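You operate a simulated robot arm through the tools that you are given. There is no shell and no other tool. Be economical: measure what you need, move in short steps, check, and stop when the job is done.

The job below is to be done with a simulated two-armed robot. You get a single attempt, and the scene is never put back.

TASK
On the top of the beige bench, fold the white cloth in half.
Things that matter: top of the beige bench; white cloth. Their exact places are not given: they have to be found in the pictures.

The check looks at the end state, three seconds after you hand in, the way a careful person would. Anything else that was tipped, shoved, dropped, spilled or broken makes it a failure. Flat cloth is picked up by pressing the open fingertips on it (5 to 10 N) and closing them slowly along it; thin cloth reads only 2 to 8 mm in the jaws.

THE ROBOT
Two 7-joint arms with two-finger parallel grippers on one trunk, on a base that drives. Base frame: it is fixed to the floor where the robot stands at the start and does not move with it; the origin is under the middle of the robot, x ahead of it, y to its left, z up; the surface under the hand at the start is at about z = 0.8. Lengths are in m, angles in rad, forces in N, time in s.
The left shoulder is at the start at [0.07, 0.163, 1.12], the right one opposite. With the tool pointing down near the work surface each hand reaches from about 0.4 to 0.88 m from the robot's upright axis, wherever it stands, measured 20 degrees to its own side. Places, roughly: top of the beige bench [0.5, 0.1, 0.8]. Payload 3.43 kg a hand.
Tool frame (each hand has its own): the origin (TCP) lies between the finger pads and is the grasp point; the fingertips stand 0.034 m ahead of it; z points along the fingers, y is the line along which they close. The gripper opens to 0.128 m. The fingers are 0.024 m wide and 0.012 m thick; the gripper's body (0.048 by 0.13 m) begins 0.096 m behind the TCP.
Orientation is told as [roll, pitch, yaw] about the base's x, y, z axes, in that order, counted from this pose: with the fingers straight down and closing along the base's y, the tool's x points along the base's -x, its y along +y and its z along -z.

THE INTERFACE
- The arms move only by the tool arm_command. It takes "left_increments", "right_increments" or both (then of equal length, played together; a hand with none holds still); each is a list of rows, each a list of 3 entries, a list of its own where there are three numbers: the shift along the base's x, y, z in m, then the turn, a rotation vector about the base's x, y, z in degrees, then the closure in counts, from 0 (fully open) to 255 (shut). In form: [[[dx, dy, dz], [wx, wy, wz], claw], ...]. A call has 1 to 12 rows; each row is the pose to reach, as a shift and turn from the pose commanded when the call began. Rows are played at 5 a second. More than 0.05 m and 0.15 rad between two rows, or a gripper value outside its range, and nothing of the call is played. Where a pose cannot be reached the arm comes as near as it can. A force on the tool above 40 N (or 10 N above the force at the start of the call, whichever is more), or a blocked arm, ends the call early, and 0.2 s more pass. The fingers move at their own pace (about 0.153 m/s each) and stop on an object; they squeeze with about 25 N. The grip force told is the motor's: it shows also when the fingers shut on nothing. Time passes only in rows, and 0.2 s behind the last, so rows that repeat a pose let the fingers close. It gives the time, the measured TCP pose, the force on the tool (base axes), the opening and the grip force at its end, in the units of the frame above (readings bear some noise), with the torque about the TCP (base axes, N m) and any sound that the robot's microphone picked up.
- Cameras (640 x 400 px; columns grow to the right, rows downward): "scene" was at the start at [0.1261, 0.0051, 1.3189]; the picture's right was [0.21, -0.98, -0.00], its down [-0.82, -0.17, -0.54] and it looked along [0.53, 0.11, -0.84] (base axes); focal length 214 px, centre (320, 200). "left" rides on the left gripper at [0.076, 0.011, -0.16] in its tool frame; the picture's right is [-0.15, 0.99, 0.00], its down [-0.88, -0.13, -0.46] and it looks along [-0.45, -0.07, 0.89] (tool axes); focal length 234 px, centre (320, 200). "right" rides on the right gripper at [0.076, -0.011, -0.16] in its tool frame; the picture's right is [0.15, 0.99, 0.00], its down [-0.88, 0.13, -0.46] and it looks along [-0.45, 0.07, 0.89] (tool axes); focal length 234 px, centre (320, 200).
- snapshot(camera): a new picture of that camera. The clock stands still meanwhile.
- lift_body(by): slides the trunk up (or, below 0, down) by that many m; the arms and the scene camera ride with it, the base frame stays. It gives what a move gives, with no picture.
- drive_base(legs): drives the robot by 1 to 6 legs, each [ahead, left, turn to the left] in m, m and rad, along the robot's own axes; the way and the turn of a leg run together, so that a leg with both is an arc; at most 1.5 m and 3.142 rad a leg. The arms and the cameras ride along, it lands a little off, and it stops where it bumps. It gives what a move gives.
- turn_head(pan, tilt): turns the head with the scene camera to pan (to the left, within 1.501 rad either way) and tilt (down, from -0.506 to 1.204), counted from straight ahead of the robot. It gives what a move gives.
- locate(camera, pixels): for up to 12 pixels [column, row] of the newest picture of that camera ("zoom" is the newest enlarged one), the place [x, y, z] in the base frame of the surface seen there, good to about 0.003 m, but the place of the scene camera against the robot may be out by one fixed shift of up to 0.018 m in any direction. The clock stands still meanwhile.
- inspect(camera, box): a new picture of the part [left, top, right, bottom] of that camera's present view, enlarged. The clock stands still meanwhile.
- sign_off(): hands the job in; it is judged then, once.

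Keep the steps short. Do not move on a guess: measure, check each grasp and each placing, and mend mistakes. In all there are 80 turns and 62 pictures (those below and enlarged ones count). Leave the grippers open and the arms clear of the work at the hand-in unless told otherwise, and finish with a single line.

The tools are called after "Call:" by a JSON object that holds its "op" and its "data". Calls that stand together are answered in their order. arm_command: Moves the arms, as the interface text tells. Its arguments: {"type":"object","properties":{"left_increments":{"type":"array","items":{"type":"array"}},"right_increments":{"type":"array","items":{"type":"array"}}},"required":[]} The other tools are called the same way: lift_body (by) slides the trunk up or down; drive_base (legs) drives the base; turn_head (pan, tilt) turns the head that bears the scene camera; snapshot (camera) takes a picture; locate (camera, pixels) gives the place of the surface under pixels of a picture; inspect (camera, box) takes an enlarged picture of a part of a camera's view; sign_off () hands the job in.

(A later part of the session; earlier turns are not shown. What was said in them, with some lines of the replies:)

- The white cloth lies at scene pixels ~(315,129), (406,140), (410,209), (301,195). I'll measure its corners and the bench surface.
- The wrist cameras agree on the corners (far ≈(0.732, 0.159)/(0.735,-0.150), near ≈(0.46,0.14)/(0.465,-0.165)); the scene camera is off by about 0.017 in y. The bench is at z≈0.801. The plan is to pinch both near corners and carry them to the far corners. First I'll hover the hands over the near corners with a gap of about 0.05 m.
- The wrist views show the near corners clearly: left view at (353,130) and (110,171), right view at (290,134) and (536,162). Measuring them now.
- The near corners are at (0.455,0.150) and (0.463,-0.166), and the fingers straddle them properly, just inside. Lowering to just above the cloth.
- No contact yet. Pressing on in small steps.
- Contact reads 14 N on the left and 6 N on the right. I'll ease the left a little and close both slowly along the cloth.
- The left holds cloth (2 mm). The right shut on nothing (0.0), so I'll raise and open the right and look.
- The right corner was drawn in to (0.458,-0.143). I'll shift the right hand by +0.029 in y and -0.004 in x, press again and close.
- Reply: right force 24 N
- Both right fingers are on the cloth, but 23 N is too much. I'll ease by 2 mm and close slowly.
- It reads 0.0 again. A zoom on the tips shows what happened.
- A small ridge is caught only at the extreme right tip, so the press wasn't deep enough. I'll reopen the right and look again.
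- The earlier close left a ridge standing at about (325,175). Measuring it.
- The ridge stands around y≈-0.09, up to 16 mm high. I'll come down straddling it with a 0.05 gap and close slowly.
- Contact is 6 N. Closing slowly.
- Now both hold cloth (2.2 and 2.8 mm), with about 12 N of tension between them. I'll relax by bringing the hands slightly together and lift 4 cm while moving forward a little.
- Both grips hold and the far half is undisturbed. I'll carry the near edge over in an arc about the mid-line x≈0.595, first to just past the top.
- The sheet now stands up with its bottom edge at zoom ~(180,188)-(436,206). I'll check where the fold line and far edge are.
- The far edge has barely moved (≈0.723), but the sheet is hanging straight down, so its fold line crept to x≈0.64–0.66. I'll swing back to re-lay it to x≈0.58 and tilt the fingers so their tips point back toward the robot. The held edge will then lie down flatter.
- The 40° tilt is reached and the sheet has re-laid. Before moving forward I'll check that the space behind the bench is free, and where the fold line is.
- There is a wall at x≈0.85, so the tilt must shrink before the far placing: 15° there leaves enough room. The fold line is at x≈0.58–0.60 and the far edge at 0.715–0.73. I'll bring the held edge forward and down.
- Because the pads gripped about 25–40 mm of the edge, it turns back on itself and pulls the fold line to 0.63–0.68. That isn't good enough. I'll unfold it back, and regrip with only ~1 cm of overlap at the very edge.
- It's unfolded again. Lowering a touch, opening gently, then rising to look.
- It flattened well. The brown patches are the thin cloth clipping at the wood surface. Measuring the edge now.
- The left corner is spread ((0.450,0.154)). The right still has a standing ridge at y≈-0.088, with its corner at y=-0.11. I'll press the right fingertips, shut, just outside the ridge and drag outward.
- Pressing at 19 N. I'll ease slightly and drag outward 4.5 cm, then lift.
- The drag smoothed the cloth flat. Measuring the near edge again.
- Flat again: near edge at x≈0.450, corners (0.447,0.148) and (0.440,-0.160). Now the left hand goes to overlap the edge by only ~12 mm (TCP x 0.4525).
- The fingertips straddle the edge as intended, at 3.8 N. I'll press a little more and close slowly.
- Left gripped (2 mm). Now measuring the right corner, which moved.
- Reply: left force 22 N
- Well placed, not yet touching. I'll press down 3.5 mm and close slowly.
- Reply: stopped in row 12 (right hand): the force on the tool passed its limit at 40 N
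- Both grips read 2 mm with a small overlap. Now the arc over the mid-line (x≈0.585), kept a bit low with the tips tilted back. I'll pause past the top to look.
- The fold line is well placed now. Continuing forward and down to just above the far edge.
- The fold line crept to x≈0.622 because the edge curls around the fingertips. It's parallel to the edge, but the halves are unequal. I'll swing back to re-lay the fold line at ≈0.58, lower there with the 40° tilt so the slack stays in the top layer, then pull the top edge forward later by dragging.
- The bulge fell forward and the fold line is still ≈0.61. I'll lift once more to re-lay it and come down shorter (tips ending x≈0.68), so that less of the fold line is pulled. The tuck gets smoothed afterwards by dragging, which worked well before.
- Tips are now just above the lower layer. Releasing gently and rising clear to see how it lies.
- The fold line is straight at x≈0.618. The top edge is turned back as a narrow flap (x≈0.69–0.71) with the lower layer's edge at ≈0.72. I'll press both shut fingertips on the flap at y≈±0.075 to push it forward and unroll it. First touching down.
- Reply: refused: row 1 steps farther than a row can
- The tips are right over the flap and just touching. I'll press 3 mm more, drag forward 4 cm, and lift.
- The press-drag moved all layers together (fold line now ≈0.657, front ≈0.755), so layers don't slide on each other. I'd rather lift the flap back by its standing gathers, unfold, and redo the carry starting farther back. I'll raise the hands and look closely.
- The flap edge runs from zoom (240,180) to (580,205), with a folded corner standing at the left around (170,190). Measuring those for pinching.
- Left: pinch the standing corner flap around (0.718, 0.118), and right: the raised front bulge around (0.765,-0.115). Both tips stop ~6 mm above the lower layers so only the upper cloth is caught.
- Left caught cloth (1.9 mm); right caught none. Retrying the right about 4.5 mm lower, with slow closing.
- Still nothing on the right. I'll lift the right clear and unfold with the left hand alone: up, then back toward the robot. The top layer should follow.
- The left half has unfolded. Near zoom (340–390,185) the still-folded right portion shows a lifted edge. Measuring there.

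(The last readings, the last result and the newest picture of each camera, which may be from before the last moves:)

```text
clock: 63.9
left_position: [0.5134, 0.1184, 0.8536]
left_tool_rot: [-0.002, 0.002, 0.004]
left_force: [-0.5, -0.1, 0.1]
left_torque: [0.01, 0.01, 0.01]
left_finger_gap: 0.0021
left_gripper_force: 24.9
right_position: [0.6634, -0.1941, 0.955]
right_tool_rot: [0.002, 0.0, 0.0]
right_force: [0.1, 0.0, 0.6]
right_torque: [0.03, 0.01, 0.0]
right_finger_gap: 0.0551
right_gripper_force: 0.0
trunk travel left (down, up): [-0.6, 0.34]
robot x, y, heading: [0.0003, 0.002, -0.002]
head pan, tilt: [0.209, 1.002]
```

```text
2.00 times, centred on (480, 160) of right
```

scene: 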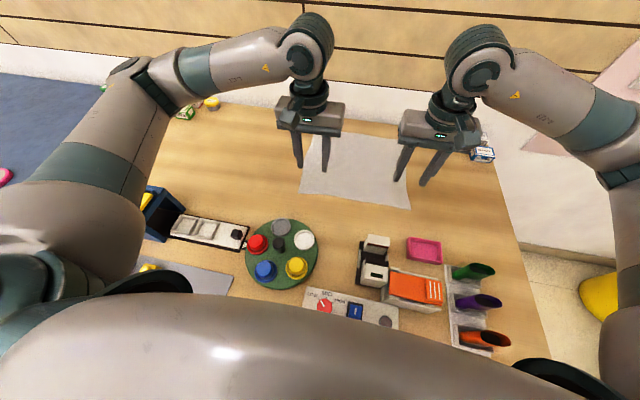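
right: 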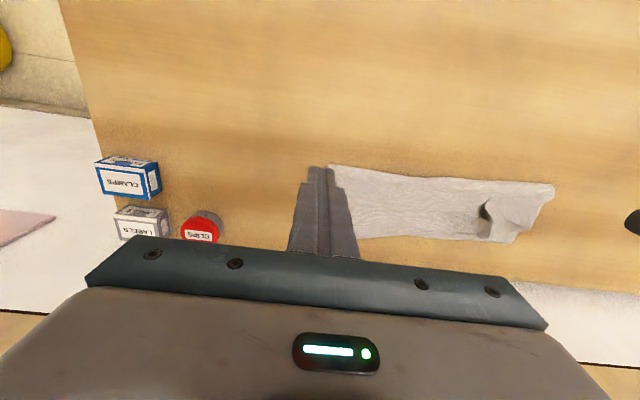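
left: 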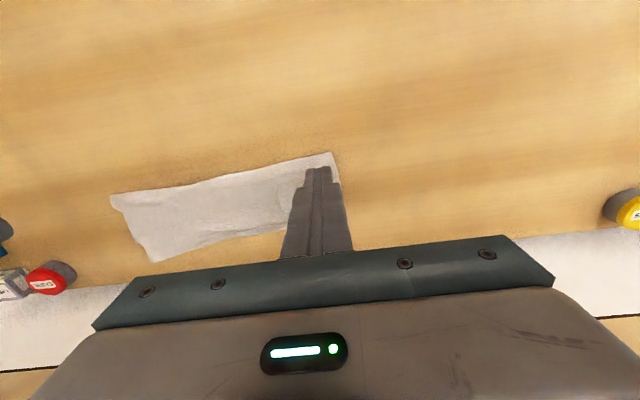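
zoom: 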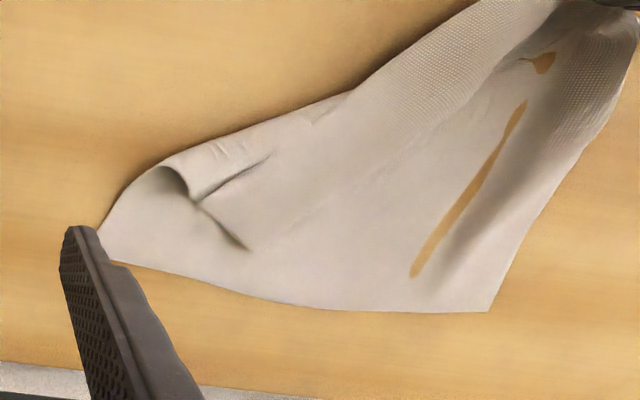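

A raised loop (z≈0.83) of the folded right part is at true (0.645,-0.068). Pinching it with the right hand, tips ~1 cm above the bench.

Call:
{"op": "arm_command", "data": {"right_increments": [[[-0.005, 0.045, 0], [0, 0, 0], 145], [[-0.01, 0.09, 0], [0, 0, 0], 145], [[-0.017, 0.127, -0.02], [0, 0, 0], 145], [[-0.017, 0.127, -0.06], [0, 0, 0], 145], [[-0.017, 0.127, -0.09], [0, 0, 0], 145], [[-0.017, 0.127, -0.105], [0, 0, 0], 145], [[-0.017, 0.127, -0.112], [0, 0, 0], 145], [[-0.017, 0.127, -0.112], [0, 0, 0], 180], [[-0.017, 0.127, -0.112], [0, 0, 0], 205], [[-0.017, 0.127, -0.112], [0, 0, 0], 230], [[-0.017, 0.127, -0.112], [0, 0, 0], 255], [[-0.017, 0.127, -0.112], [0, 0, 0], 255]]}}

```text
clock: 66.5
left_position: [0.5118, 0.1175, 0.8545]
left_tool_rot: [0.0, 0.0, 0.001]
left_force: [0.6, -1.0, -0.5]
left_torque: [-0.01, -0.01, 0.04]
left_finger_gap: 0.0021
left_gripper_force: 25.3
right_position: [0.6451, -0.0678, 0.8436]
right_tool_rot: [0.001, -0.001, 0.001]
right_force: [-0.5, 1.6, 5.2]
right_torque: [0.09, -0.02, 0.01]
right_finger_gap: 0.0032
right_gripper_force: 24.7
trunk travel left (down, up): [-0.6, 0.34]
robot x, y, heading: [-0.0, -0.0007, 0.002]
head pan, tilt: [0.209, 1.002]
```

Right holds (3.2 mm). Lifting it and pulling back toward the robot to unfold.

Call:
{"op": "arm_command", "data": {"left_increments": [[[0, 0, 0], [0, 0, 0], 255], [[0, 0, 0], [0, 0, 0], 255], [[0, 0, 0], [0, 0, 0], 255], [[0, 0, 0], [0, 0, 0], 255], [[-0.01, 0, 0], [0, 0, 0], 255], [[-0.02, 0, 0], [0, 0, 0], 255], [[-0.02, 0, 0], [0, 0, 0], 255]], "right_increments": [[[0, 0, 0.03], [0, 0, 0], 255], [[-0.02, -0.01, 0.055], [0, 0, 0], 255], [[-0.055, -0.02, 0.07], [0, 0, 0], 255], [[-0.09, -0.03, 0.06], [0, 0, 0], 255], [[-0.12, -0.04, 0.035], [0, 0, 0], 255], [[-0.14, -0.045, 0.015], [0, 0, 0], 255], [[-0.14, -0.045, 0.015], [0, 0, 0], 255]]}}

Call:
{"op": "inspect", "data": {"camera": "scene", "box": [270, 100, 450, 220]}}

```text
clock: 68.1
left_position: [0.4913, 0.1183, 0.8517]
left_tool_rot: [0.0, -0.003, -0.001]
left_force: [-0.1, 0.2, 0.0]
left_torque: [-0.01, 0.0, -0.01]
left_finger_gap: 0.002
left_gripper_force: 25.4
right_position: [0.5066, -0.1131, 0.8589]
right_tool_rot: [0.001, -0.002, 0.001]
right_force: [0.1, 1.2, -0.5]
right_torque: [0.01, 0.01, 0.0]
right_finger_gap: 0.0026
right_gripper_force: 24.9
trunk travel left (down, up): [-0.6, 0.34]
robot x, y, heading: [0.002, 0.0039, 0.001]
head pan, tilt: [0.209, 1.002]
```

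```text
3.33 times, centred on (360, 160) of scene
```

zoom: 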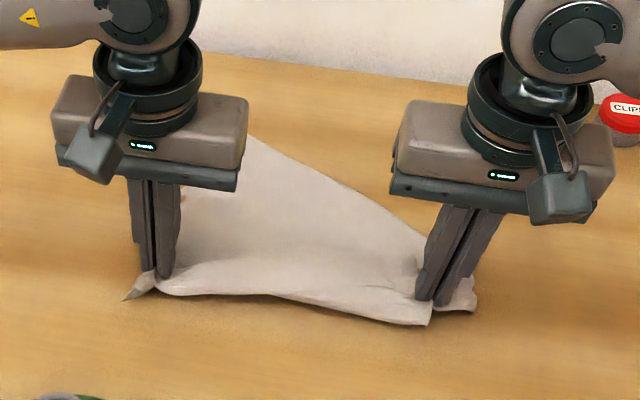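

Call:
{"op": "locate", "data": {"camera": "zoom", "pixels": [[252, 140], [340, 187], [425, 235], [270, 292], [360, 312], [428, 322], [472, 305], [475, 280], [185, 210], [455, 295], [300, 230], [400, 280]]}}

Call:
{"op": "snapshot", "data": {"camera": "right"}}

```text
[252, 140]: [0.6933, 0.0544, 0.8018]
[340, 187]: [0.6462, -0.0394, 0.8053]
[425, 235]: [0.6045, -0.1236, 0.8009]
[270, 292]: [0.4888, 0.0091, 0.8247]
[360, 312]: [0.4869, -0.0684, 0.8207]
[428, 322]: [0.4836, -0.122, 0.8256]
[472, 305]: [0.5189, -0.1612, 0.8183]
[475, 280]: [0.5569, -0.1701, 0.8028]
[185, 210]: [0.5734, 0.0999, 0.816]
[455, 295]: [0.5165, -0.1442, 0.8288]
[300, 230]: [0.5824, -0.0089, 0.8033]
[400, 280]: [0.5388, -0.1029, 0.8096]
```

```text
6 pictures are left
```

right: 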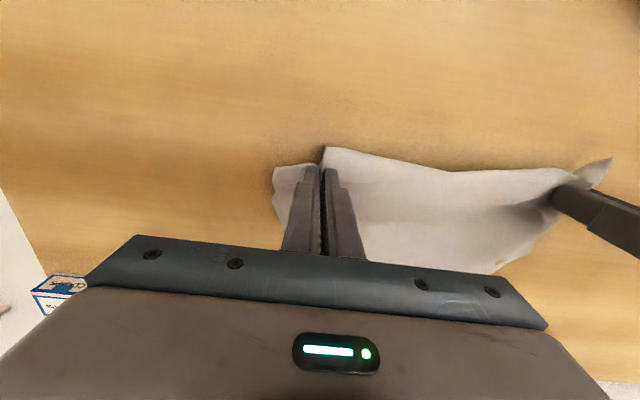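

The right hand took both layers at that side, so the right end is still doubled. I'll release the right and move it aside. Then I'll lift the left's corner high so that gravity opens the folded part, and lay it down again moving to the left so the near edge spreads out.

Call:
{"op": "arm_command", "data": {"left_increments": [[[0, 0, 0], [0, 0, 0], 255], [[0, 0, 0], [0, 0, 0], 255], [[0, 0, 0], [0, 0, 0], 255], [[0, 0, 0], [0, 0, 0], 255], [[0, 0, 0.03], [0, 0, 0], 255], [[0, -0.01, 0.07], [0, 0, 0], 255], [[0, -0.03, 0.11], [0, 0, 0], 255], [[-0.005, -0.05, 0.15], [0, 0, 0], 255], [[-0.01, -0.075, 0.19], [0, 0, 0], 255], [[-0.015, -0.1, 0.225], [0, 0, 0], 255], [[-0.02, -0.13, 0.25], [0, 0, 0], 255], [[-0.025, -0.16, 0.265], [0, 0, 0], 255]], "right_increments": [[[0, 0, -0.012], [0, 0, 0], 230], [[0, 0, -0.012], [0, 0, 0], 180], [[0, 0, 0.01], [0, 0, 0], 145], [[0, 0, 0.05], [0, 0, 0], 145], [[0, -0.03, 0.085], [0, 0, 0], 145], [[0.02, -0.07, 0.1], [0, 0, 0], 145], [[0.05, -0.1, 0.11], [0, 0, 0], 145], [[0.08, -0.13, 0.12], [0, 0, 0], 145], [[0.1, -0.17, 0.13], [0, 0, 0], 145], [[0.12, -0.21, 0.14], [0, 0, 0], 145], [[0.13, -0.25, 0.15], [0, 0, 0], 145], [[0.13, -0.28, 0.15], [0, 0, 0], 145]]}}

Call:
{"op": "snapshot", "data": {"camera": "scene"}}

```text
clock: 70.7
left_position: [0.4658, -0.0448, 1.1176]
left_tool_rot: [0.002, 0.001, 0.0]
left_force: [-0.3, 0.2, -0.7]
left_torque: [0.07, -0.02, -0.03]
left_finger_gap: 0.0021
left_gripper_force: 24.8
right_position: [0.6324, -0.3949, 1.0076]
right_tool_rot: [0.003, -0.001, -0.002]
right_force: [-0.2, -0.5, -1.0]
right_torque: [0.07, -0.02, 0.03]
right_finger_gap: 0.0551
right_gripper_force: 0.0
trunk travel left (down, up): [-0.6, 0.34]
robot x, y, heading: [-0.0032, 0.0002, 0.001]
head pan, tilt: [0.209, 1.002]
```

```text
5 pictures are left
```

scene: 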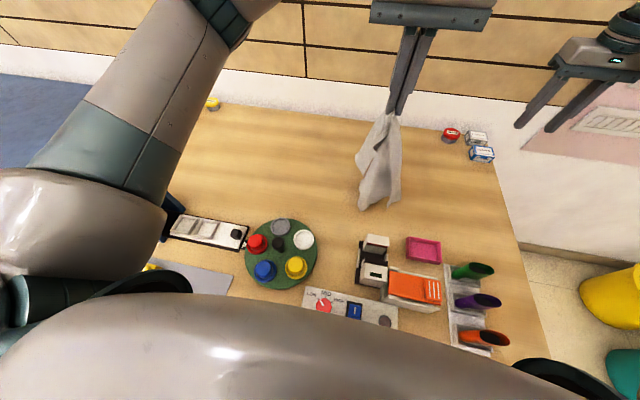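

The cloth hangs opened from the left hand and clear of everything. I'll find where its hanging corners are.

Call:
{"op": "locate", "data": {"camera": "scene", "pixels": [[362, 207], [372, 195], [398, 203], [400, 185], [360, 155], [362, 165], [380, 150], [398, 150], [390, 125], [385, 185], [375, 170], [401, 165]]}}

```text
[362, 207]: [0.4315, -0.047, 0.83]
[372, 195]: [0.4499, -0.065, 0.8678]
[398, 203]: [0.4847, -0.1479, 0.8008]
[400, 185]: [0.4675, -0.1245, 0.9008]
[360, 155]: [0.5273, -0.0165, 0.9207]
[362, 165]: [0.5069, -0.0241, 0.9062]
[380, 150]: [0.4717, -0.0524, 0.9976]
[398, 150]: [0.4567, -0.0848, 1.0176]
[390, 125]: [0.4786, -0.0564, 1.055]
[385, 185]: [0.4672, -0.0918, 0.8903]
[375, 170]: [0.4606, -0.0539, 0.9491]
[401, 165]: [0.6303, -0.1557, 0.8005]
```

It hangs bunched to z≈0.83. I'll carry the corner out to the far-right so its tail lands there, then lay it down while drawing back toward the near-left.

Call:
{"op": "arm_command", "data": {"left_increments": [[[0.04, -0.01, 0], [0, 0, 0], 255], [[0.08, -0.025, 0], [0, 0, 0], 255], [[0.12, -0.04, 0], [0, 0, 0], 255], [[0.16, -0.055, -0.01], [0, 0, 0], 255], [[0.2, -0.065, -0.02], [0, 0, 0], 255], [[0.23, -0.075, -0.03], [0, 0, 0], 255], [[0.225, -0.07, -0.05], [0, 0, 0], 255], [[0.215, -0.06, -0.08], [0, 0, 0], 255], [[0.2, -0.045, -0.11], [0, 0, 0], 255], [[0.18, -0.025, -0.14], [0, 0, 0], 255], [[0.155, 0, -0.165], [0, 0, 0], 255], [[0.13, 0.03, -0.19], [0, 0, 0], 255]]}}

Call:
{"op": "arm_command", "data": {"left_increments": [[[-0.025, 0.03, -0.02], [0, 0, 0], 255], [[-0.05, 0.06, -0.04], [0, 0, 0], 255], [[-0.075, 0.09, -0.055], [0, 0, 0], 255], [[-0.1, 0.12, -0.065], [0, 0, 0], 255], [[-0.12, 0.145, -0.075], [0, 0, 0], 255], [[-0.136, 0.165, -0.082], [0, 0, 0], 255], [[-0.136, 0.165, -0.082], [0, 0, 0], 255]]}}

Call:
{"op": "snapshot", "data": {"camera": "scene"}}

```text
clock: 73.3
left_position: [0.5984, -0.0078, 0.9287]
left_tool_rot: [-0.002, -0.002, -0.001]
left_force: [-0.3, -0.2, 0.7]
left_torque: [-0.01, -0.06, 0.02]
left_finger_gap: 0.0019
left_gripper_force: 25.2
right_position: [0.6339, -0.3917, 1.009]
right_tool_rot: [0.0, -0.002, 0.001]
right_force: [0.0, 0.7, -0.2]
right_torque: [-0.02, 0.0, 0.01]
right_finger_gap: 0.0552
right_gripper_force: 0.2
trunk travel left (down, up): [-0.6, 0.34]
robot x, y, heading: [-0.0013, -0.0, 0.003]
head pan, tilt: [0.209, 1.002]
```

```text
clock: 74.9
left_position: [0.4617, 0.1551, 0.8439]
left_tool_rot: [0.0, 0.0, 0.0]
left_force: [0.4, -1.1, -0.3]
left_torque: [0.03, -0.01, 0.01]
left_finger_gap: 0.0019
left_gripper_force: 25.1
right_position: [0.6337, -0.3938, 1.0075]
right_tool_rot: [0.002, 0.001, -0.002]
right_force: [0.3, 0.3, 1.0]
right_torque: [-0.02, 0.01, 0.0]
right_finger_gap: 0.0552
right_gripper_force: 0.1
trunk travel left (down, up): [-0.6, 0.34]
robot x, y, heading: [-0.0004, -0.0031, 0.001]
head pan, tilt: [0.209, 1.002]
```

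```text
4 pictures are left
```

scene: 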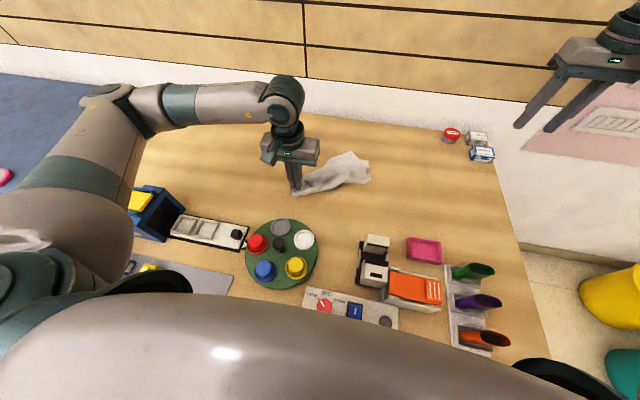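

It lies as a diagonal bundle. I'll release the left, move aside, and take a close look to plan the spreading.

Call:
{"op": "arm_command", "data": {"left_increments": [[[0, 0, -0.005], [0, 0, 0], 230], [[0, 0, -0.005], [0, 0, 0], 185], [[0, 0, -0.005], [0, 0, 0], 145], [[0, 0, 0.02], [0, 0, 0], 145], [[0, 0, 0.06], [0, 0, 0], 145], [[0, 0.04, 0.085], [0, 0, 0], 145], [[0.01, 0.085, 0.09], [0, 0, 0], 145], [[0.02, 0.12, 0.09], [0, 0, 0], 145]]}}

Call:
{"op": "inspect", "data": {"camera": "scene", "box": [280, 140, 392, 210]}}

Call:
{"op": "locate", "data": {"camera": "zoom", "pixels": [[80, 300], [150, 280], [200, 200], [250, 250], [300, 150], [350, 100], [380, 220], [420, 80], [500, 130], [500, 230], [520, 180], [450, 150]]}}

```text
clock: 76.7
left_position: [0.4816, 0.2741, 0.9341]
left_tool_rot: [-0.001, 0.0, 0.001]
left_force: [0.1, -0.1, 0.9]
left_torque: [-0.01, 0.0, -0.02]
left_finger_gap: 0.0552
left_gripper_force: 0.0
right_position: [0.6322, -0.3921, 1.009]
right_tool_rot: [0.0, -0.001, 0.001]
right_force: [-0.3, -0.3, 0.2]
right_torque: [-0.01, -0.03, -0.01]
right_finger_gap: 0.0553
right_gripper_force: 0.0
trunk travel left (down, up): [-0.6, 0.34]
robot x, y, heading: [-0.0004, 0.0013, -0.002]
head pan, tilt: [0.209, 1.002]
```

```text
5.71 times, centred on (336, 175) of scene
```

zoom: 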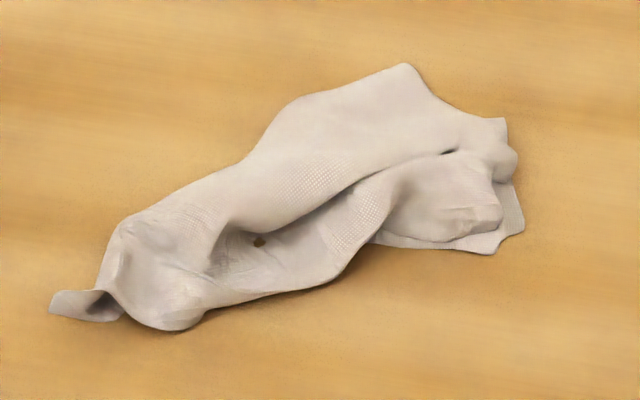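

```text
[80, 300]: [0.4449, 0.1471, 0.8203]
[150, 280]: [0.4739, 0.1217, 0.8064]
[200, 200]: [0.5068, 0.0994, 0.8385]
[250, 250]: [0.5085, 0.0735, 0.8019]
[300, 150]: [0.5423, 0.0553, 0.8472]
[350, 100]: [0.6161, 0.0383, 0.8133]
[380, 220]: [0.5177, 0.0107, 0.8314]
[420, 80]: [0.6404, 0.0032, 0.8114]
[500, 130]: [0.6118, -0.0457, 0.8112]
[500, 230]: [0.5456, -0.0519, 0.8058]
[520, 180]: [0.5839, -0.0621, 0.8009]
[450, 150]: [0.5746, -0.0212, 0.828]
```

It's crumpled, but two adjacent corners are identifiable: A, the tail near true (0.450,0.157), and B near true (0.640,0.02). I'll take both so the cloth hangs as a flat sheet from that edge. Moving above them first.

Call:
{"op": "arm_command", "data": {"left_increments": [[[-0.008, -0.03, 0], [0, 0, 0], 145], [[-0.015, -0.06, 0], [0, 0, 0], 145], [[-0.022, -0.09, 0], [0, 0, 0], 145], [[-0.03, -0.117, -0.02], [0, 0, 0], 145], [[-0.03, -0.117, -0.045], [0, 0, 0], 145], [[-0.03, -0.117, -0.06], [0, 0, 0], 145], [[-0.03, -0.117, -0.06], [0, 0, 0], 145], [[-0.03, -0.117, -0.06], [0, 0, 0], 145], [[-0.03, -0.117, -0.06], [0, 0, 0], 145], [[-0.03, -0.117, -0.06], [0, 0, 0], 145], [[-0.03, -0.117, -0.06], [0, 0, 0], 145]], "right_increments": [[[0, 0.045, -0.005], [0, 0, 0], 145], [[0, 0.09, -0.01], [0, 0, 0], 145], [[0, 0.135, -0.015], [0, 0, 0], 145], [[0, 0.18, -0.02], [0, 0, 0], 145], [[0, 0.225, -0.025], [0, 0, 0], 145], [[0, 0.27, -0.03], [0, 0, 0], 145], [[0, 0.315, -0.035], [0, 0, 0], 145], [[0, 0.36, -0.05], [0, 0, 0], 145], [[0.002, 0.4, -0.07], [0, 0, 0], 145], [[0.002, 0.412, -0.1], [0, 0, 0], 145], [[0.002, 0.412, -0.13], [0, 0, 0], 145]]}}

Call:
{"op": "snapshot", "data": {"camera": "right"}}

Call:
{"op": "locate", "data": {"camera": "right", "pixels": [[320, 200], [320, 180], [320, 220], [350, 150], [300, 150], [400, 100]]}}

```text
clock: 79.1
left_position: [0.4524, 0.1575, 0.8756]
left_tool_rot: [0.0, 0.002, 0.001]
left_force: [0.6, 1.0, -0.4]
left_torque: [0.0, 0.0, 0.02]
left_finger_gap: 0.0554
left_gripper_force: 0.0
right_position: [0.6384, 0.0181, 0.8791]
right_tool_rot: [0.002, 0.0, -0.001]
right_force: [-0.5, 0.2, -0.3]
right_torque: [0.03, 0.0, 0.04]
right_finger_gap: 0.0552
right_gripper_force: 0.0
trunk travel left (down, up): [-0.6, 0.34]
robot x, y, heading: [0.0028, 0.0006, 0.002]
head pan, tilt: [0.209, 1.002]
```

```text
2 pictures are left
```

right: 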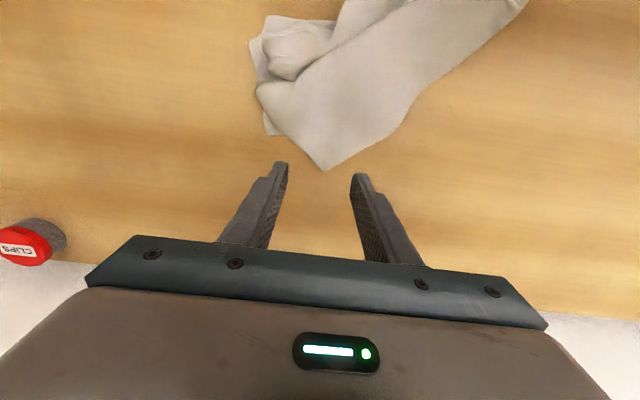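

```text
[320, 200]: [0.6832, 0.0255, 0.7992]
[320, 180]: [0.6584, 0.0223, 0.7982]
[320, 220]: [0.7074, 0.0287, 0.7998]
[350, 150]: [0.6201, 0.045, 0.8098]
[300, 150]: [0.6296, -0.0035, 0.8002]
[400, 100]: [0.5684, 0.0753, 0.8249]
```

Corner B is plain at pixel (325,168), ≈(0.645,0.022). Lowering both, pressing lightly and closing slowly.

Call:
{"op": "arm_command", "data": {"left_increments": [[[0, 0, -0.015], [0, 0, 0], 145], [[0, 0, -0.03], [0, 0, 0], 145], [[0, 0, -0.036], [0, 0, 0], 145], [[0, 0, -0.039], [0, 0, 0], 145], [[0, 0, -0.039], [0, 0, 0], 160], [[0, 0, -0.039], [0, 0, 0], 175], [[0, 0, -0.039], [0, 0, 0], 190], [[0, 0, -0.039], [0, 0, 0], 205], [[0, 0, -0.039], [0, 0, 0], 220], [[0, 0, -0.039], [0, 0, 0], 235], [[0, 0, -0.039], [0, 0, 0], 255], [[0, 0, -0.039], [0, 0, 0], 255]], "right_increments": [[[-0.007, 0.003, -0.015], [0, 0, 0], 145], [[-0.007, 0.003, -0.03], [0, 0, 0], 145], [[-0.007, 0.003, -0.04], [0, 0, 0], 145], [[-0.007, 0.003, -0.044], [0, 0, 0], 145], [[-0.007, 0.003, -0.0445], [0, 0, 0], 160], [[-0.007, 0.003, -0.0445], [0, 0, 0], 175], [[-0.007, 0.003, -0.0445], [0, 0, 0], 190], [[-0.007, 0.003, -0.0445], [0, 0, 0], 205], [[-0.007, 0.003, -0.0445], [0, 0, 0], 220], [[-0.007, 0.003, -0.0445], [0, 0, 0], 235], [[-0.007, 0.003, -0.0445], [0, 0, 0], 255], [[-0.007, 0.003, -0.0445], [0, 0, 0], 255]]}}

```text
clock: 81.7
left_position: [0.4512, 0.1566, 0.8375]
left_tool_rot: [0.001, 0.0, 0.001]
left_force: [0.8, 0.0, 1.9]
left_torque: [0.01, 0.0, -0.01]
left_finger_gap: 0.0025
left_gripper_force: 25.1
right_position: [0.6294, 0.0217, 0.8354]
right_tool_rot: [0.002, -0.001, 0.001]
right_force: [0.6, 0.8, 11.5]
right_torque: [0.05, 0.11, -0.02]
right_finger_gap: 0.0026
right_gripper_force: 25.4
trunk travel left (down, up): [-0.6, 0.34]
robot x, y, heading: [-0.0013, 0.0032, -0.001]
head pan, tilt: [0.209, 1.002]
```

Both corners are held (2.5 and 2.6 mm). Lifting both together so that the sheet hangs open between the hands.

Call:
{"op": "arm_command", "data": {"left_increments": [[[0.005, 0, 0.035], [0, 0, 0], 255], [[0.015, 0, 0.07], [0, 0, 0], 255], [[0.025, 0, 0.105], [0, 0, 0], 255], [[0.035, 0, 0.14], [0, 0, 0], 255], [[0.045, 0, 0.175], [0, 0, 0], 255], [[0.055, 0, 0.21], [0, 0, 0], 255], [[0.065, 0, 0.245], [0, 0, 0], 255], [[0.07, 0.0, 0.28], [0, 0, 0], 255], [[0.07, 0.01, 0.3], [0, 0, 0], 255], [[0.07, 0.015, 0.3], [0, 0, 0], 255], [[0.07, 0.02, 0.3], [0, 0, 0], 255]], "right_increments": [[[-0.01, -0.005, 0.035], [0, 0, 0], 255], [[-0.025, -0.01, 0.07], [0, 0, 0], 255], [[-0.04, -0.02, 0.105], [0, 0, 0], 255], [[-0.055, -0.03, 0.14], [0, 0, 0], 255], [[-0.07, -0.04, 0.175], [0, 0, 0], 255], [[-0.085, -0.05, 0.21], [0, 0, 0], 255], [[-0.1, -0.06, 0.245], [0, 0, 0], 255], [[-0.11, -0.07, 0.28], [0, 0, 0], 255], [[-0.11, -0.08, 0.3], [0, 0, 0], 255], [[-0.11, -0.085, 0.3], [0, 0, 0], 255], [[-0.11, -0.09, 0.3], [0, 0, 0], 255]]}}

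```text
clock: 84.1
left_position: [0.521, 0.1773, 1.1364]
left_tool_rot: [0.0, 0.0, -0.002]
left_force: [-2.9, -22.5, -1.8]
left_torque: [-0.66, 0.1, -0.29]
left_finger_gap: 0.0024
left_gripper_force: 25.4
right_position: [0.5196, -0.0674, 1.1343]
right_tool_rot: [0.004, -0.002, 0.0]
right_force: [2.8, 22.7, 1.1]
right_torque: [0.79, -0.08, -0.36]
right_finger_gap: 0.0026
right_gripper_force: 25.5
trunk travel left (down, up): [-0.6, 0.34]
robot x, y, heading: [0.0018, -0.0002, -0.004]
head pan, tilt: [0.209, 1.002]
```

Tension shows the edge is taut (grip-to-grip ≈0.24 m, the short edge), so the sheet hangs flat, ≈0.30 long. I'll relax slightly and carry it forward so its bottom edge lands at x≈0.66. Then I'll lay the lower part while drawing back.

Call:
{"op": "arm_command", "data": {"left_increments": [[[0.03, -0.003, 0.02], [0, 0, 0], 255], [[0.07, -0.003, 0.03], [0, 0, 0], 255], [[0.11, -0.003, 0.03], [0, 0, 0], 255], [[0.14, -0.003, 0.03], [0, 0, 0], 255], [[0.14, -0.003, 0.03], [0, 0, 0], 255], [[0.14, -0.003, 0.03], [0, 0, 0], 255], [[0.14, -0.003, 0.0], [0, 0, 0], 255], [[0.11, -0.003, -0.03], [0, 0, 0], 255], [[0.08, -0.003, -0.06], [0, 0, 0], 255], [[0.05, -0.003, -0.09], [0, 0, 0], 255], [[0.02, -0.003, -0.12], [0, 0, 0], 255], [[-0.01, -0.003, -0.15], [0, 0, 0], 255]], "right_increments": [[[0.03, 0.003, 0.02], [0, 0, 0], 255], [[0.07, 0.003, 0.03], [0, 0, 0], 255], [[0.11, 0.003, 0.03], [0, 0, 0], 255], [[0.14, 0.003, 0.03], [0, 0, 0], 255], [[0.14, 0.003, 0.03], [0, 0, 0], 255], [[0.14, 0.003, 0.03], [0, 0, 0], 255], [[0.14, 0.003, 0.0], [0, 0, 0], 255], [[0.11, 0.003, -0.03], [0, 0, 0], 255], [[0.08, 0.003, -0.06], [0, 0, 0], 255], [[0.05, 0.003, -0.09], [0, 0, 0], 255], [[0.02, 0.003, -0.12], [0, 0, 0], 255], [[-0.01, 0.003, -0.15], [0, 0, 0], 255]]}}

Call:
{"op": "snapshot", "data": {"camera": "scene"}}

Call:
{"op": "locate", "data": {"camera": "scene", "pixels": [[340, 140], [340, 150], [340, 160], [340, 170], [300, 150], [380, 150], [320, 150], [360, 160], [340, 180], [300, 170], [380, 170], [340, 130]]}}

```text
clock: 86.7
left_position: [0.5122, 0.1755, 0.9869]
left_tool_rot: [-0.002, -0.001, 0.003]
left_force: [-2.3, -14.5, -0.9]
left_torque: [-0.34, 0.08, -0.17]
left_finger_gap: 0.0024
left_gripper_force: 24.9
right_position: [0.5104, -0.0665, 0.984]
right_tool_rot: [0.004, -0.002, 0.0]
right_force: [2.1, 15.0, -0.1]
right_torque: [0.51, -0.08, -0.24]
right_finger_gap: 0.0024
right_gripper_force: 25.3
trunk travel left (down, up): [-0.6, 0.34]
robot x, y, heading: [0.0001, -0.0008, 0.003]
head pan, tilt: [0.209, 1.002]
```

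```text
1 pictures are left
```

scene: 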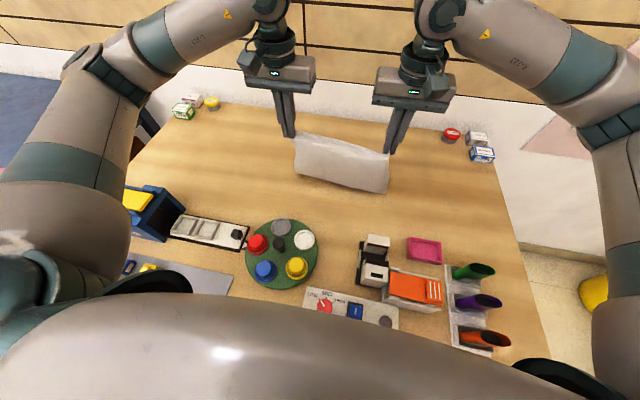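

```text
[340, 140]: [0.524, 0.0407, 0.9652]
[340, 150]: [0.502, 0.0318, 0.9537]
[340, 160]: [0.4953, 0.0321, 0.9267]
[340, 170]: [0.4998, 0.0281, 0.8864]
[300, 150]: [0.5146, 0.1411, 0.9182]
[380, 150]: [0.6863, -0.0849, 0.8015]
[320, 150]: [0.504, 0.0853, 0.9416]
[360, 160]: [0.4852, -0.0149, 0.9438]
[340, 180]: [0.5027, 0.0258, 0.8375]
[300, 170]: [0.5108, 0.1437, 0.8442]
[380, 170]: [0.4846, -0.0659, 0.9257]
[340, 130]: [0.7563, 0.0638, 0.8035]
```

The sheet hangs flat and square: about 0.155 m upright at x≈0.50 and the rest laid out ahead of it, which is the half-way state. I'll go back 5 cm more to compensate for the known fold-line creep, then carry the held edge over and down onto the far edge.

Call:
{"op": "arm_command", "data": {"left_increments": [[[-0.02, -0.002, -0.02], [0, 0, 0], 255], [[-0.05, -0.002, -0.04], [0, 0, 0], 255], [[-0.05, -0.002, -0.04], [0, 0, 0], 255], [[-0.031, -0.002, -0.042], [0, 8, 0], 255], [[-0.002, -0.002, -0.05], [0, 16, 0], 255], [[0.033, -0.002, -0.0645], [0, 24, 0], 255], [[0.063, -0.002, -0.0805], [0, 25, 0], 255], [[0.088, -0.002, -0.0965], [0, 25, 0], 255], [[0.113, -0.002, -0.1135], [0, 25, 0], 255], [[0.133, -0.002, -0.1295], [0, 25, 0], 255], [[0.146, -0.002, -0.1415], [0, 25, 0], 255], [[0.151, -0.002, -0.1465], [0, 25, 0], 255]], "right_increments": [[[-0.02, 0.002, -0.02], [0, 0, 0], 255], [[-0.05, 0.002, -0.04], [0, 0, 0], 255], [[-0.05, 0.002, -0.04], [0, 0, 0], 255], [[-0.031, 0.002, -0.042], [0, 8, 0], 255], [[-0.002, 0.002, -0.05], [0, 16, 0], 255], [[0.033, 0.002, -0.0645], [0, 24, 0], 255], [[0.063, 0.002, -0.0805], [0, 25, 0], 255], [[0.088, 0.002, -0.0965], [0, 25, 0], 255], [[0.113, 0.002, -0.1135], [0, 25, 0], 255], [[0.133, 0.002, -0.1295], [0, 25, 0], 255], [[0.146, 0.002, -0.1415], [0, 25, 0], 255], [[0.151, 0.002, -0.1465], [0, 25, 0], 255]]}}

Call:
{"op": "locate", "data": {"camera": "scene", "pixels": [[340, 183]]}}

```text
clock: 89.3
left_position: [0.6619, 0.1729, 0.8412]
left_tool_rot: [-0.001, 0.434, 0.001]
left_force: [-2.5, -3.5, 8.8]
left_torque: [-0.15, 0.16, -0.05]
left_finger_gap: 0.0026
left_gripper_force: 25.6
right_position: [0.6617, -0.0628, 0.839]
right_tool_rot: [0.002, 0.433, 0.002]
right_force: [0.1, 3.4, 1.1]
right_torque: [0.13, 0.0, -0.14]
right_finger_gap: 0.0024
right_gripper_force: 24.8
trunk travel left (down, up): [-0.6, 0.34]
robot x, y, heading: [-0.0004, 0.0014, -0.006]
head pan, tilt: [0.209, 1.002]
```

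```text
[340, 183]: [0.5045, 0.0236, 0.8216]
```

The tips have just touched down (≈9 N and 1 N). I'll use the last picture now, while I can still correct with the cloth in hand.

Call:
{"op": "inspect", "data": {"camera": "scene", "box": [260, 100, 430, 206]}}

Call:
{"op": "locate", "data": {"camera": "zoom", "pixels": [[320, 200], [320, 220], [320, 240], [320, 260], [320, 280], [320, 180], [320, 160], [320, 140], [200, 230], [430, 260], [180, 160], [450, 200]]}}

```text
3.76 times, centred on (345, 153) of scene
```

zoom: 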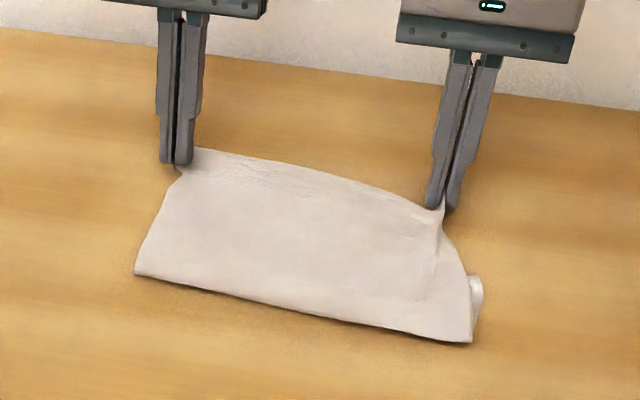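

```text
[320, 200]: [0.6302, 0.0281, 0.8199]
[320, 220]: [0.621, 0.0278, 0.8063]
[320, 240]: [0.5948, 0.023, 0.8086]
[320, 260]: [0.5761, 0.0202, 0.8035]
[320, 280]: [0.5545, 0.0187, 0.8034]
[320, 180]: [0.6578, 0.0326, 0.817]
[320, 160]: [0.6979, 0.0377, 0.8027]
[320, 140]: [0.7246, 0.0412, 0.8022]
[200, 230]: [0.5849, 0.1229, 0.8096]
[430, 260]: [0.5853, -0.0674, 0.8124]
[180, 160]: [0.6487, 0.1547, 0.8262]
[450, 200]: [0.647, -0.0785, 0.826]
```

Very good: smooth top layer with a straight fold line, from zoom (135,273) to (470,342). Measuring the fold line and edges from this picture.

Call:
{"op": "locate", "data": {"camera": "zoom", "pixels": [[140, 271], [200, 285], [320, 312], [400, 329], [466, 340], [478, 285], [472, 280], [250, 160], [330, 178], [400, 200], [145, 255], [460, 262]]}}

```text
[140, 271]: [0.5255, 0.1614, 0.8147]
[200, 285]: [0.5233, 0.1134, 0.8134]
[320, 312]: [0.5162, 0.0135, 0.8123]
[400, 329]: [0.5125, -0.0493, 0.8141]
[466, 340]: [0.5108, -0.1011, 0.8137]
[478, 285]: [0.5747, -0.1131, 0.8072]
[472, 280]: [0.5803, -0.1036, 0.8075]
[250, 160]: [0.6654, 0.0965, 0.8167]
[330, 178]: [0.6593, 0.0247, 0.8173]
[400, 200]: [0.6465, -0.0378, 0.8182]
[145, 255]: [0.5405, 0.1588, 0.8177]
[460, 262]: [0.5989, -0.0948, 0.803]
```

The fold line (x≈0.51–0.525) and the top edge (≈0.65–0.665) look right, but at the right side the lower layer seems to end near x≈0.58. Its hidden corner may have landed curled. I still hold the edge, so I'll lift the sheet fully clear, let it hang straight, and lay it again more slowly.

Call:
{"op": "arm_command", "data": {"left_increments": [[[-0.02, 0, 0.02], [0, 0, 0], 255], [[-0.05, 0, 0.05], [0, -5, 0], 255], [[-0.08, 0, 0.085], [0, -10, 0], 255], [[-0.1, 0, 0.125], [0, -17, 0], 255], [[-0.11, 0, 0.165], [0, -25, 0], 255], [[-0.11, 0, 0.205], [0, -25, 0], 255], [[-0.11, 0, 0.245], [0, -25, 0], 255], [[-0.11, 0, 0.285], [0, -25, 0], 255], [[-0.11, 0, 0.325], [0, -25, 0], 255], [[-0.11, 0, 0.36], [0, -25, 0], 255], [[-0.11, 0, 0.395], [0, -25, 0], 255], [[-0.11, 0, 0.41], [0, -25, 0], 255]], "right_increments": [[[-0.02, 0, 0.02], [0, 0, 0], 255], [[-0.05, 0, 0.05], [0, -5, 0], 255], [[-0.08, 0, 0.085], [0, -10, 0], 255], [[-0.1, 0, 0.125], [0, -17, 0], 255], [[-0.11, 0, 0.165], [0, -25, 0], 255], [[-0.11, 0, 0.205], [0, -25, 0], 255], [[-0.11, 0, 0.245], [0, -25, 0], 255], [[-0.11, 0, 0.285], [0, -25, 0], 255], [[-0.11, 0, 0.325], [0, -25, 0], 255], [[-0.11, 0, 0.36], [0, -25, 0], 255], [[-0.11, 0, 0.395], [0, -25, 0], 255], [[-0.11, 0, 0.41], [0, -25, 0], 255]]}}

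```text
clock: 91.9
left_position: [0.5523, 0.1713, 1.2499]
left_tool_rot: [-0.002, 0.002, 0.001]
left_force: [-1.1, -4.1, -1.1]
left_torque: [-0.08, 0.02, -0.07]
left_finger_gap: 0.0024
left_gripper_force: 24.8
right_position: [0.5489, -0.0635, 1.2476]
right_tool_rot: [0.001, -0.001, 0.0]
right_force: [1.1, 3.4, -0.1]
right_torque: [0.14, -0.01, -0.07]
right_finger_gap: 0.0022
right_gripper_force: 25.1
trunk travel left (down, up): [-0.6, 0.34]
robot x, y, heading: [-0.0027, 0.0006, 0.0]
head pan, tilt: [0.209, 1.002]
```

Both hold, sheet free. A gentle up-down shake to open any curled corner, re-tension slightly, then slowly forward and settle.

Call:
{"op": "arm_command", "data": {"left_increments": [[[0, 0.002, -0.04], [0, 0, 0], 255], [[0, 0.003, 0.005], [0, 0, 0], 255], [[0, 0.003, -0.04], [0, 0, 0], 255], [[0, 0.003, 0.0], [0, 0, 0], 255], [[0, 0.003, 0], [0, 0, 0], 255], [[0.025, 0.003, 0], [0, 0, 0], 255], [[0.05, 0.003, 0], [0, 0, 0], 255], [[0.075, 0.003, 0], [0, 0, 0], 255], [[0.095, 0.003, 0], [0, 0, 0], 255], [[0.109, 0.003, 0], [0, 0, 0], 255], [[0.109, 0.003, 0], [0, 0, 0], 255], [[0.109, 0.003, 0], [0, 0, 0], 255]], "right_increments": [[[0, -0.002, -0.04], [0, 0, 0], 255], [[0, -0.003, 0.005], [0, 0, 0], 255], [[0, -0.003, -0.04], [0, 0, 0], 255], [[0, -0.003, 0.0], [0, 0, 0], 255], [[0, -0.003, 0], [0, 0, 0], 255], [[0.025, -0.003, 0], [0, 0, 0], 255], [[0.05, -0.003, 0], [0, 0, 0], 255], [[0.075, -0.003, 0], [0, 0, 0], 255], [[0.095, -0.003, 0], [0, 0, 0], 255], [[0.109, -0.003, 0], [0, 0, 0], 255], [[0.109, -0.003, 0], [0, 0, 0], 255], [[0.109, -0.003, 0], [0, 0, 0], 255]]}}

Call:
{"op": "arm_command", "data": {"left_increments": [[[0, 0, 0], [0, 0, 0], 255], [[0, 0, -0.03], [0, 0, 0], 255], [[0, 0, -0.06], [0, 0, 0], 255], [[0, 0, -0.085], [0, 0, 0], 255], [[0, 0, -0.1], [0, 0, 0], 255], [[0, 0, -0.112], [0, 0, 0], 255], [[-0.025, 0, -0.137], [0, 0, 0], 255], [[-0.05, 0, -0.162], [0, 0, 0], 255], [[-0.075, 0, -0.187], [0, 0, 0], 255], [[-0.1, 0, -0.212], [0, 0, 0], 255], [[-0.125, 0, -0.237], [0, 0, 0], 255], [[-0.15, 0, -0.262], [0, 0, 0], 255]], "right_increments": [[[0, 0, 0], [0, 0, 0], 255], [[0, 0, -0.03], [0, 0, 0], 255], [[0, 0, -0.06], [0, 0, 0], 255], [[0, 0, -0.085], [0, 0, 0], 255], [[0, 0, -0.1], [0, 0, 0], 255], [[0, 0, -0.112], [0, 0, 0], 255], [[-0.025, 0, -0.137], [0, 0, 0], 255], [[-0.05, 0, -0.162], [0, 0, 0], 255], [[-0.075, 0, -0.187], [0, 0, 0], 255], [[-0.1, 0, -0.212], [0, 0, 0], 255], [[-0.125, 0, -0.237], [0, 0, 0], 255], [[-0.15, 0, -0.262], [0, 0, 0], 255]]}}

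```text
clock: 94.5
left_position: [0.6611, 0.1746, 1.2505]
left_tool_rot: [-0.001, 0.001, -0.001]
left_force: [-2.0, -14.3, -1.6]
left_torque: [-0.42, 0.07, -0.2]
left_finger_gap: 0.0024
left_gripper_force: 24.9
right_position: [0.6606, -0.0681, 1.2486]
right_tool_rot: [0.002, -0.002, 0.0]
right_force: [2.1, 13.3, 1.1]
right_torque: [0.52, -0.07, -0.25]
right_finger_gap: 0.0024
right_gripper_force: 24.8
trunk travel left (down, up): [-0.6, 0.34]
robot x, y, heading: [-0.0008, 0.0013, -0.001]
head pan, tilt: [0.209, 1.002]
```

```text
clock: 97.1
left_position: [0.5109, 0.1765, 0.9896]
left_tool_rot: [-0.001, 0.001, 0.002]
left_force: [-1.9, -14.7, -0.7]
left_torque: [-0.41, 0.09, -0.22]
left_finger_gap: 0.0024
left_gripper_force: 24.8
right_position: [0.5106, -0.0662, 0.9834]
right_tool_rot: [0.004, -0.001, 0.0]
right_force: [2.7, 15.3, 0.3]
right_torque: [0.51, -0.07, -0.25]
right_finger_gap: 0.0025
right_gripper_force: 25.2
trunk travel left (down, up): [-0.6, 0.34]
robot x, y, heading: [0.0003, 0.0032, -0.001]
head pan, tilt: [0.209, 1.002]
```

Back in the same half-way state. Repeating the fold motion that gave the clean result.

Call:
{"op": "arm_command", "data": {"left_increments": [[[-0.02, -0.002, -0.02], [0, 0, 0], 255], [[-0.05, -0.002, -0.04], [0, 0, 0], 255], [[-0.05, -0.002, -0.04], [0, 0, 0], 255], [[-0.031, -0.002, -0.042], [0, 8, 0], 255], [[-0.002, -0.002, -0.05], [0, 16, 0], 255], [[0.033, -0.002, -0.0645], [0, 24, 0], 255], [[0.063, -0.002, -0.0805], [0, 25, 0], 255], [[0.088, -0.002, -0.0965], [0, 25, 0], 255], [[0.113, -0.002, -0.1135], [0, 25, 0], 255], [[0.133, -0.002, -0.1295], [0, 25, 0], 255], [[0.146, -0.002, -0.1415], [0, 25, 0], 255], [[0.151, -0.002, -0.1475], [0, 25, 0], 255]], "right_increments": [[[-0.02, 0.002, -0.02], [0, 0, 0], 255], [[-0.05, 0.002, -0.04], [0, 0, 0], 255], [[-0.05, 0.002, -0.04], [0, 0, 0], 255], [[-0.031, 0.002, -0.042], [0, 8, 0], 255], [[-0.002, 0.002, -0.05], [0, 16, 0], 255], [[0.033, 0.002, -0.0645], [0, 24, 0], 255], [[0.063, 0.002, -0.0805], [0, 25, 0], 255], [[0.088, 0.002, -0.0965], [0, 25, 0], 255], [[0.113, 0.002, -0.1135], [0, 25, 0], 255], [[0.133, 0.002, -0.1295], [0, 25, 0], 255], [[0.146, 0.002, -0.1415], [0, 25, 0], 255], [[0.151, 0.002, -0.1475], [0, 25, 0], 255]]}}

```text
clock: 99.7
left_position: [0.6623, 0.1741, 0.8418]
left_tool_rot: [-0.001, 0.436, 0.0]
left_force: [-1.0, -6.1, 5.3]
left_torque: [-0.17, 0.06, -0.03]
left_finger_gap: 0.0022
left_gripper_force: 24.4
right_position: [0.6603, -0.063, 0.8391]
right_tool_rot: [0.001, 0.436, 0.0]
right_force: [0.6, 6.6, 1.5]
right_torque: [0.11, -0.01, -0.16]
right_finger_gap: 0.0024
right_gripper_force: 24.5
trunk travel left (down, up): [-0.6, 0.34]
robot x, y, heading: [0.0012, 0.0018, 0.001]
head pan, tilt: [0.209, 1.002]
```

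Same touchdown as before. Releasing gently, backing out along the finger axis, then up and clear with open grippers.

Call:
{"op": "arm_command", "data": {"left_increments": [[[0, -0.002, 0], [0, 0, 0], 255], [[0, -0.002, 0], [0, 0, 0], 235], [[0, -0.002, 0], [0, 0, 0], 215], [[0, -0.002, 0], [0, 0, 0], 190], [[0, -0.002, 0], [0, 0, 0], 170], [[0.004, -0.002, 0.009], [0, 0, 0], 160], [[0.012, -0.002, 0.027], [0, 0, 0], 160], [[0.021, -0.002, 0.045], [0, 0, 0], 160], [[0.021, -0.002, 0.08], [0, -8, 0], 160], [[0.015, 0.01, 0.115], [0, -16, 0], 100], [[0.01, 0.03, 0.15], [0, -24, 0], 50], [[0.0, 0.05, 0.18], [0, -25, 0], 0]], "right_increments": [[[0, 0.002, 0], [0, 0, 0], 255], [[0, 0.002, 0], [0, 0, 0], 235], [[0, 0.002, 0], [0, 0, 0], 215], [[0, 0.002, 0], [0, 0, 0], 190], [[0, 0.002, 0], [0, 0, 0], 170], [[0.004, 0.002, 0.009], [0, 0, 0], 160], [[0.012, 0.002, 0.027], [0, 0, 0], 160], [[0.021, 0.002, 0.045], [0, 0, 0], 160], [[0.021, 0.002, 0.08], [0, -8, 0], 160], [[0.015, -0.01, 0.115], [0, -16, 0], 100], [[0.01, -0.03, 0.15], [0, -24, 0], 50], [[0.0, -0.05, 0.18], [0, -25, 0], 0]]}}

```text
clock: 102.3
left_position: [0.6607, 0.2206, 1.0204]
left_tool_rot: [0.0, -0.002, 0.0]
left_force: [0.2, 0.2, 0.1]
left_torque: [-0.01, -0.02, -0.01]
left_finger_gap: 0.1283
left_gripper_force: 0.1
right_position: [0.6603, -0.115, 1.0203]
right_tool_rot: [0.002, -0.004, 0.001]
right_force: [0.3, 0.1, -0.6]
right_torque: [0.03, -0.06, 0.02]
right_finger_gap: 0.128
right_gripper_force: 0.0
trunk travel left (down, up): [-0.6, 0.34]
robot x, y, heading: [-0.001, 0.0005, -0.0]
head pan, tilt: [0.209, 1.002]
```

The grippers are open and clear and the hand forces are near zero. There are no pictures left to check the cloth again, so I'm handing in.

Call:
{"op": "sign_off", "data": {}}

```text
The job is handed in.
```

I folded the white cloth on the beige bench roughly in half and handed the job in, but with no pictures left I never saw the final lay: the lower layer's right corner had looked short on the first lay, so I lifted the sheet and repeated the fold, and both grippers ended open and clear.
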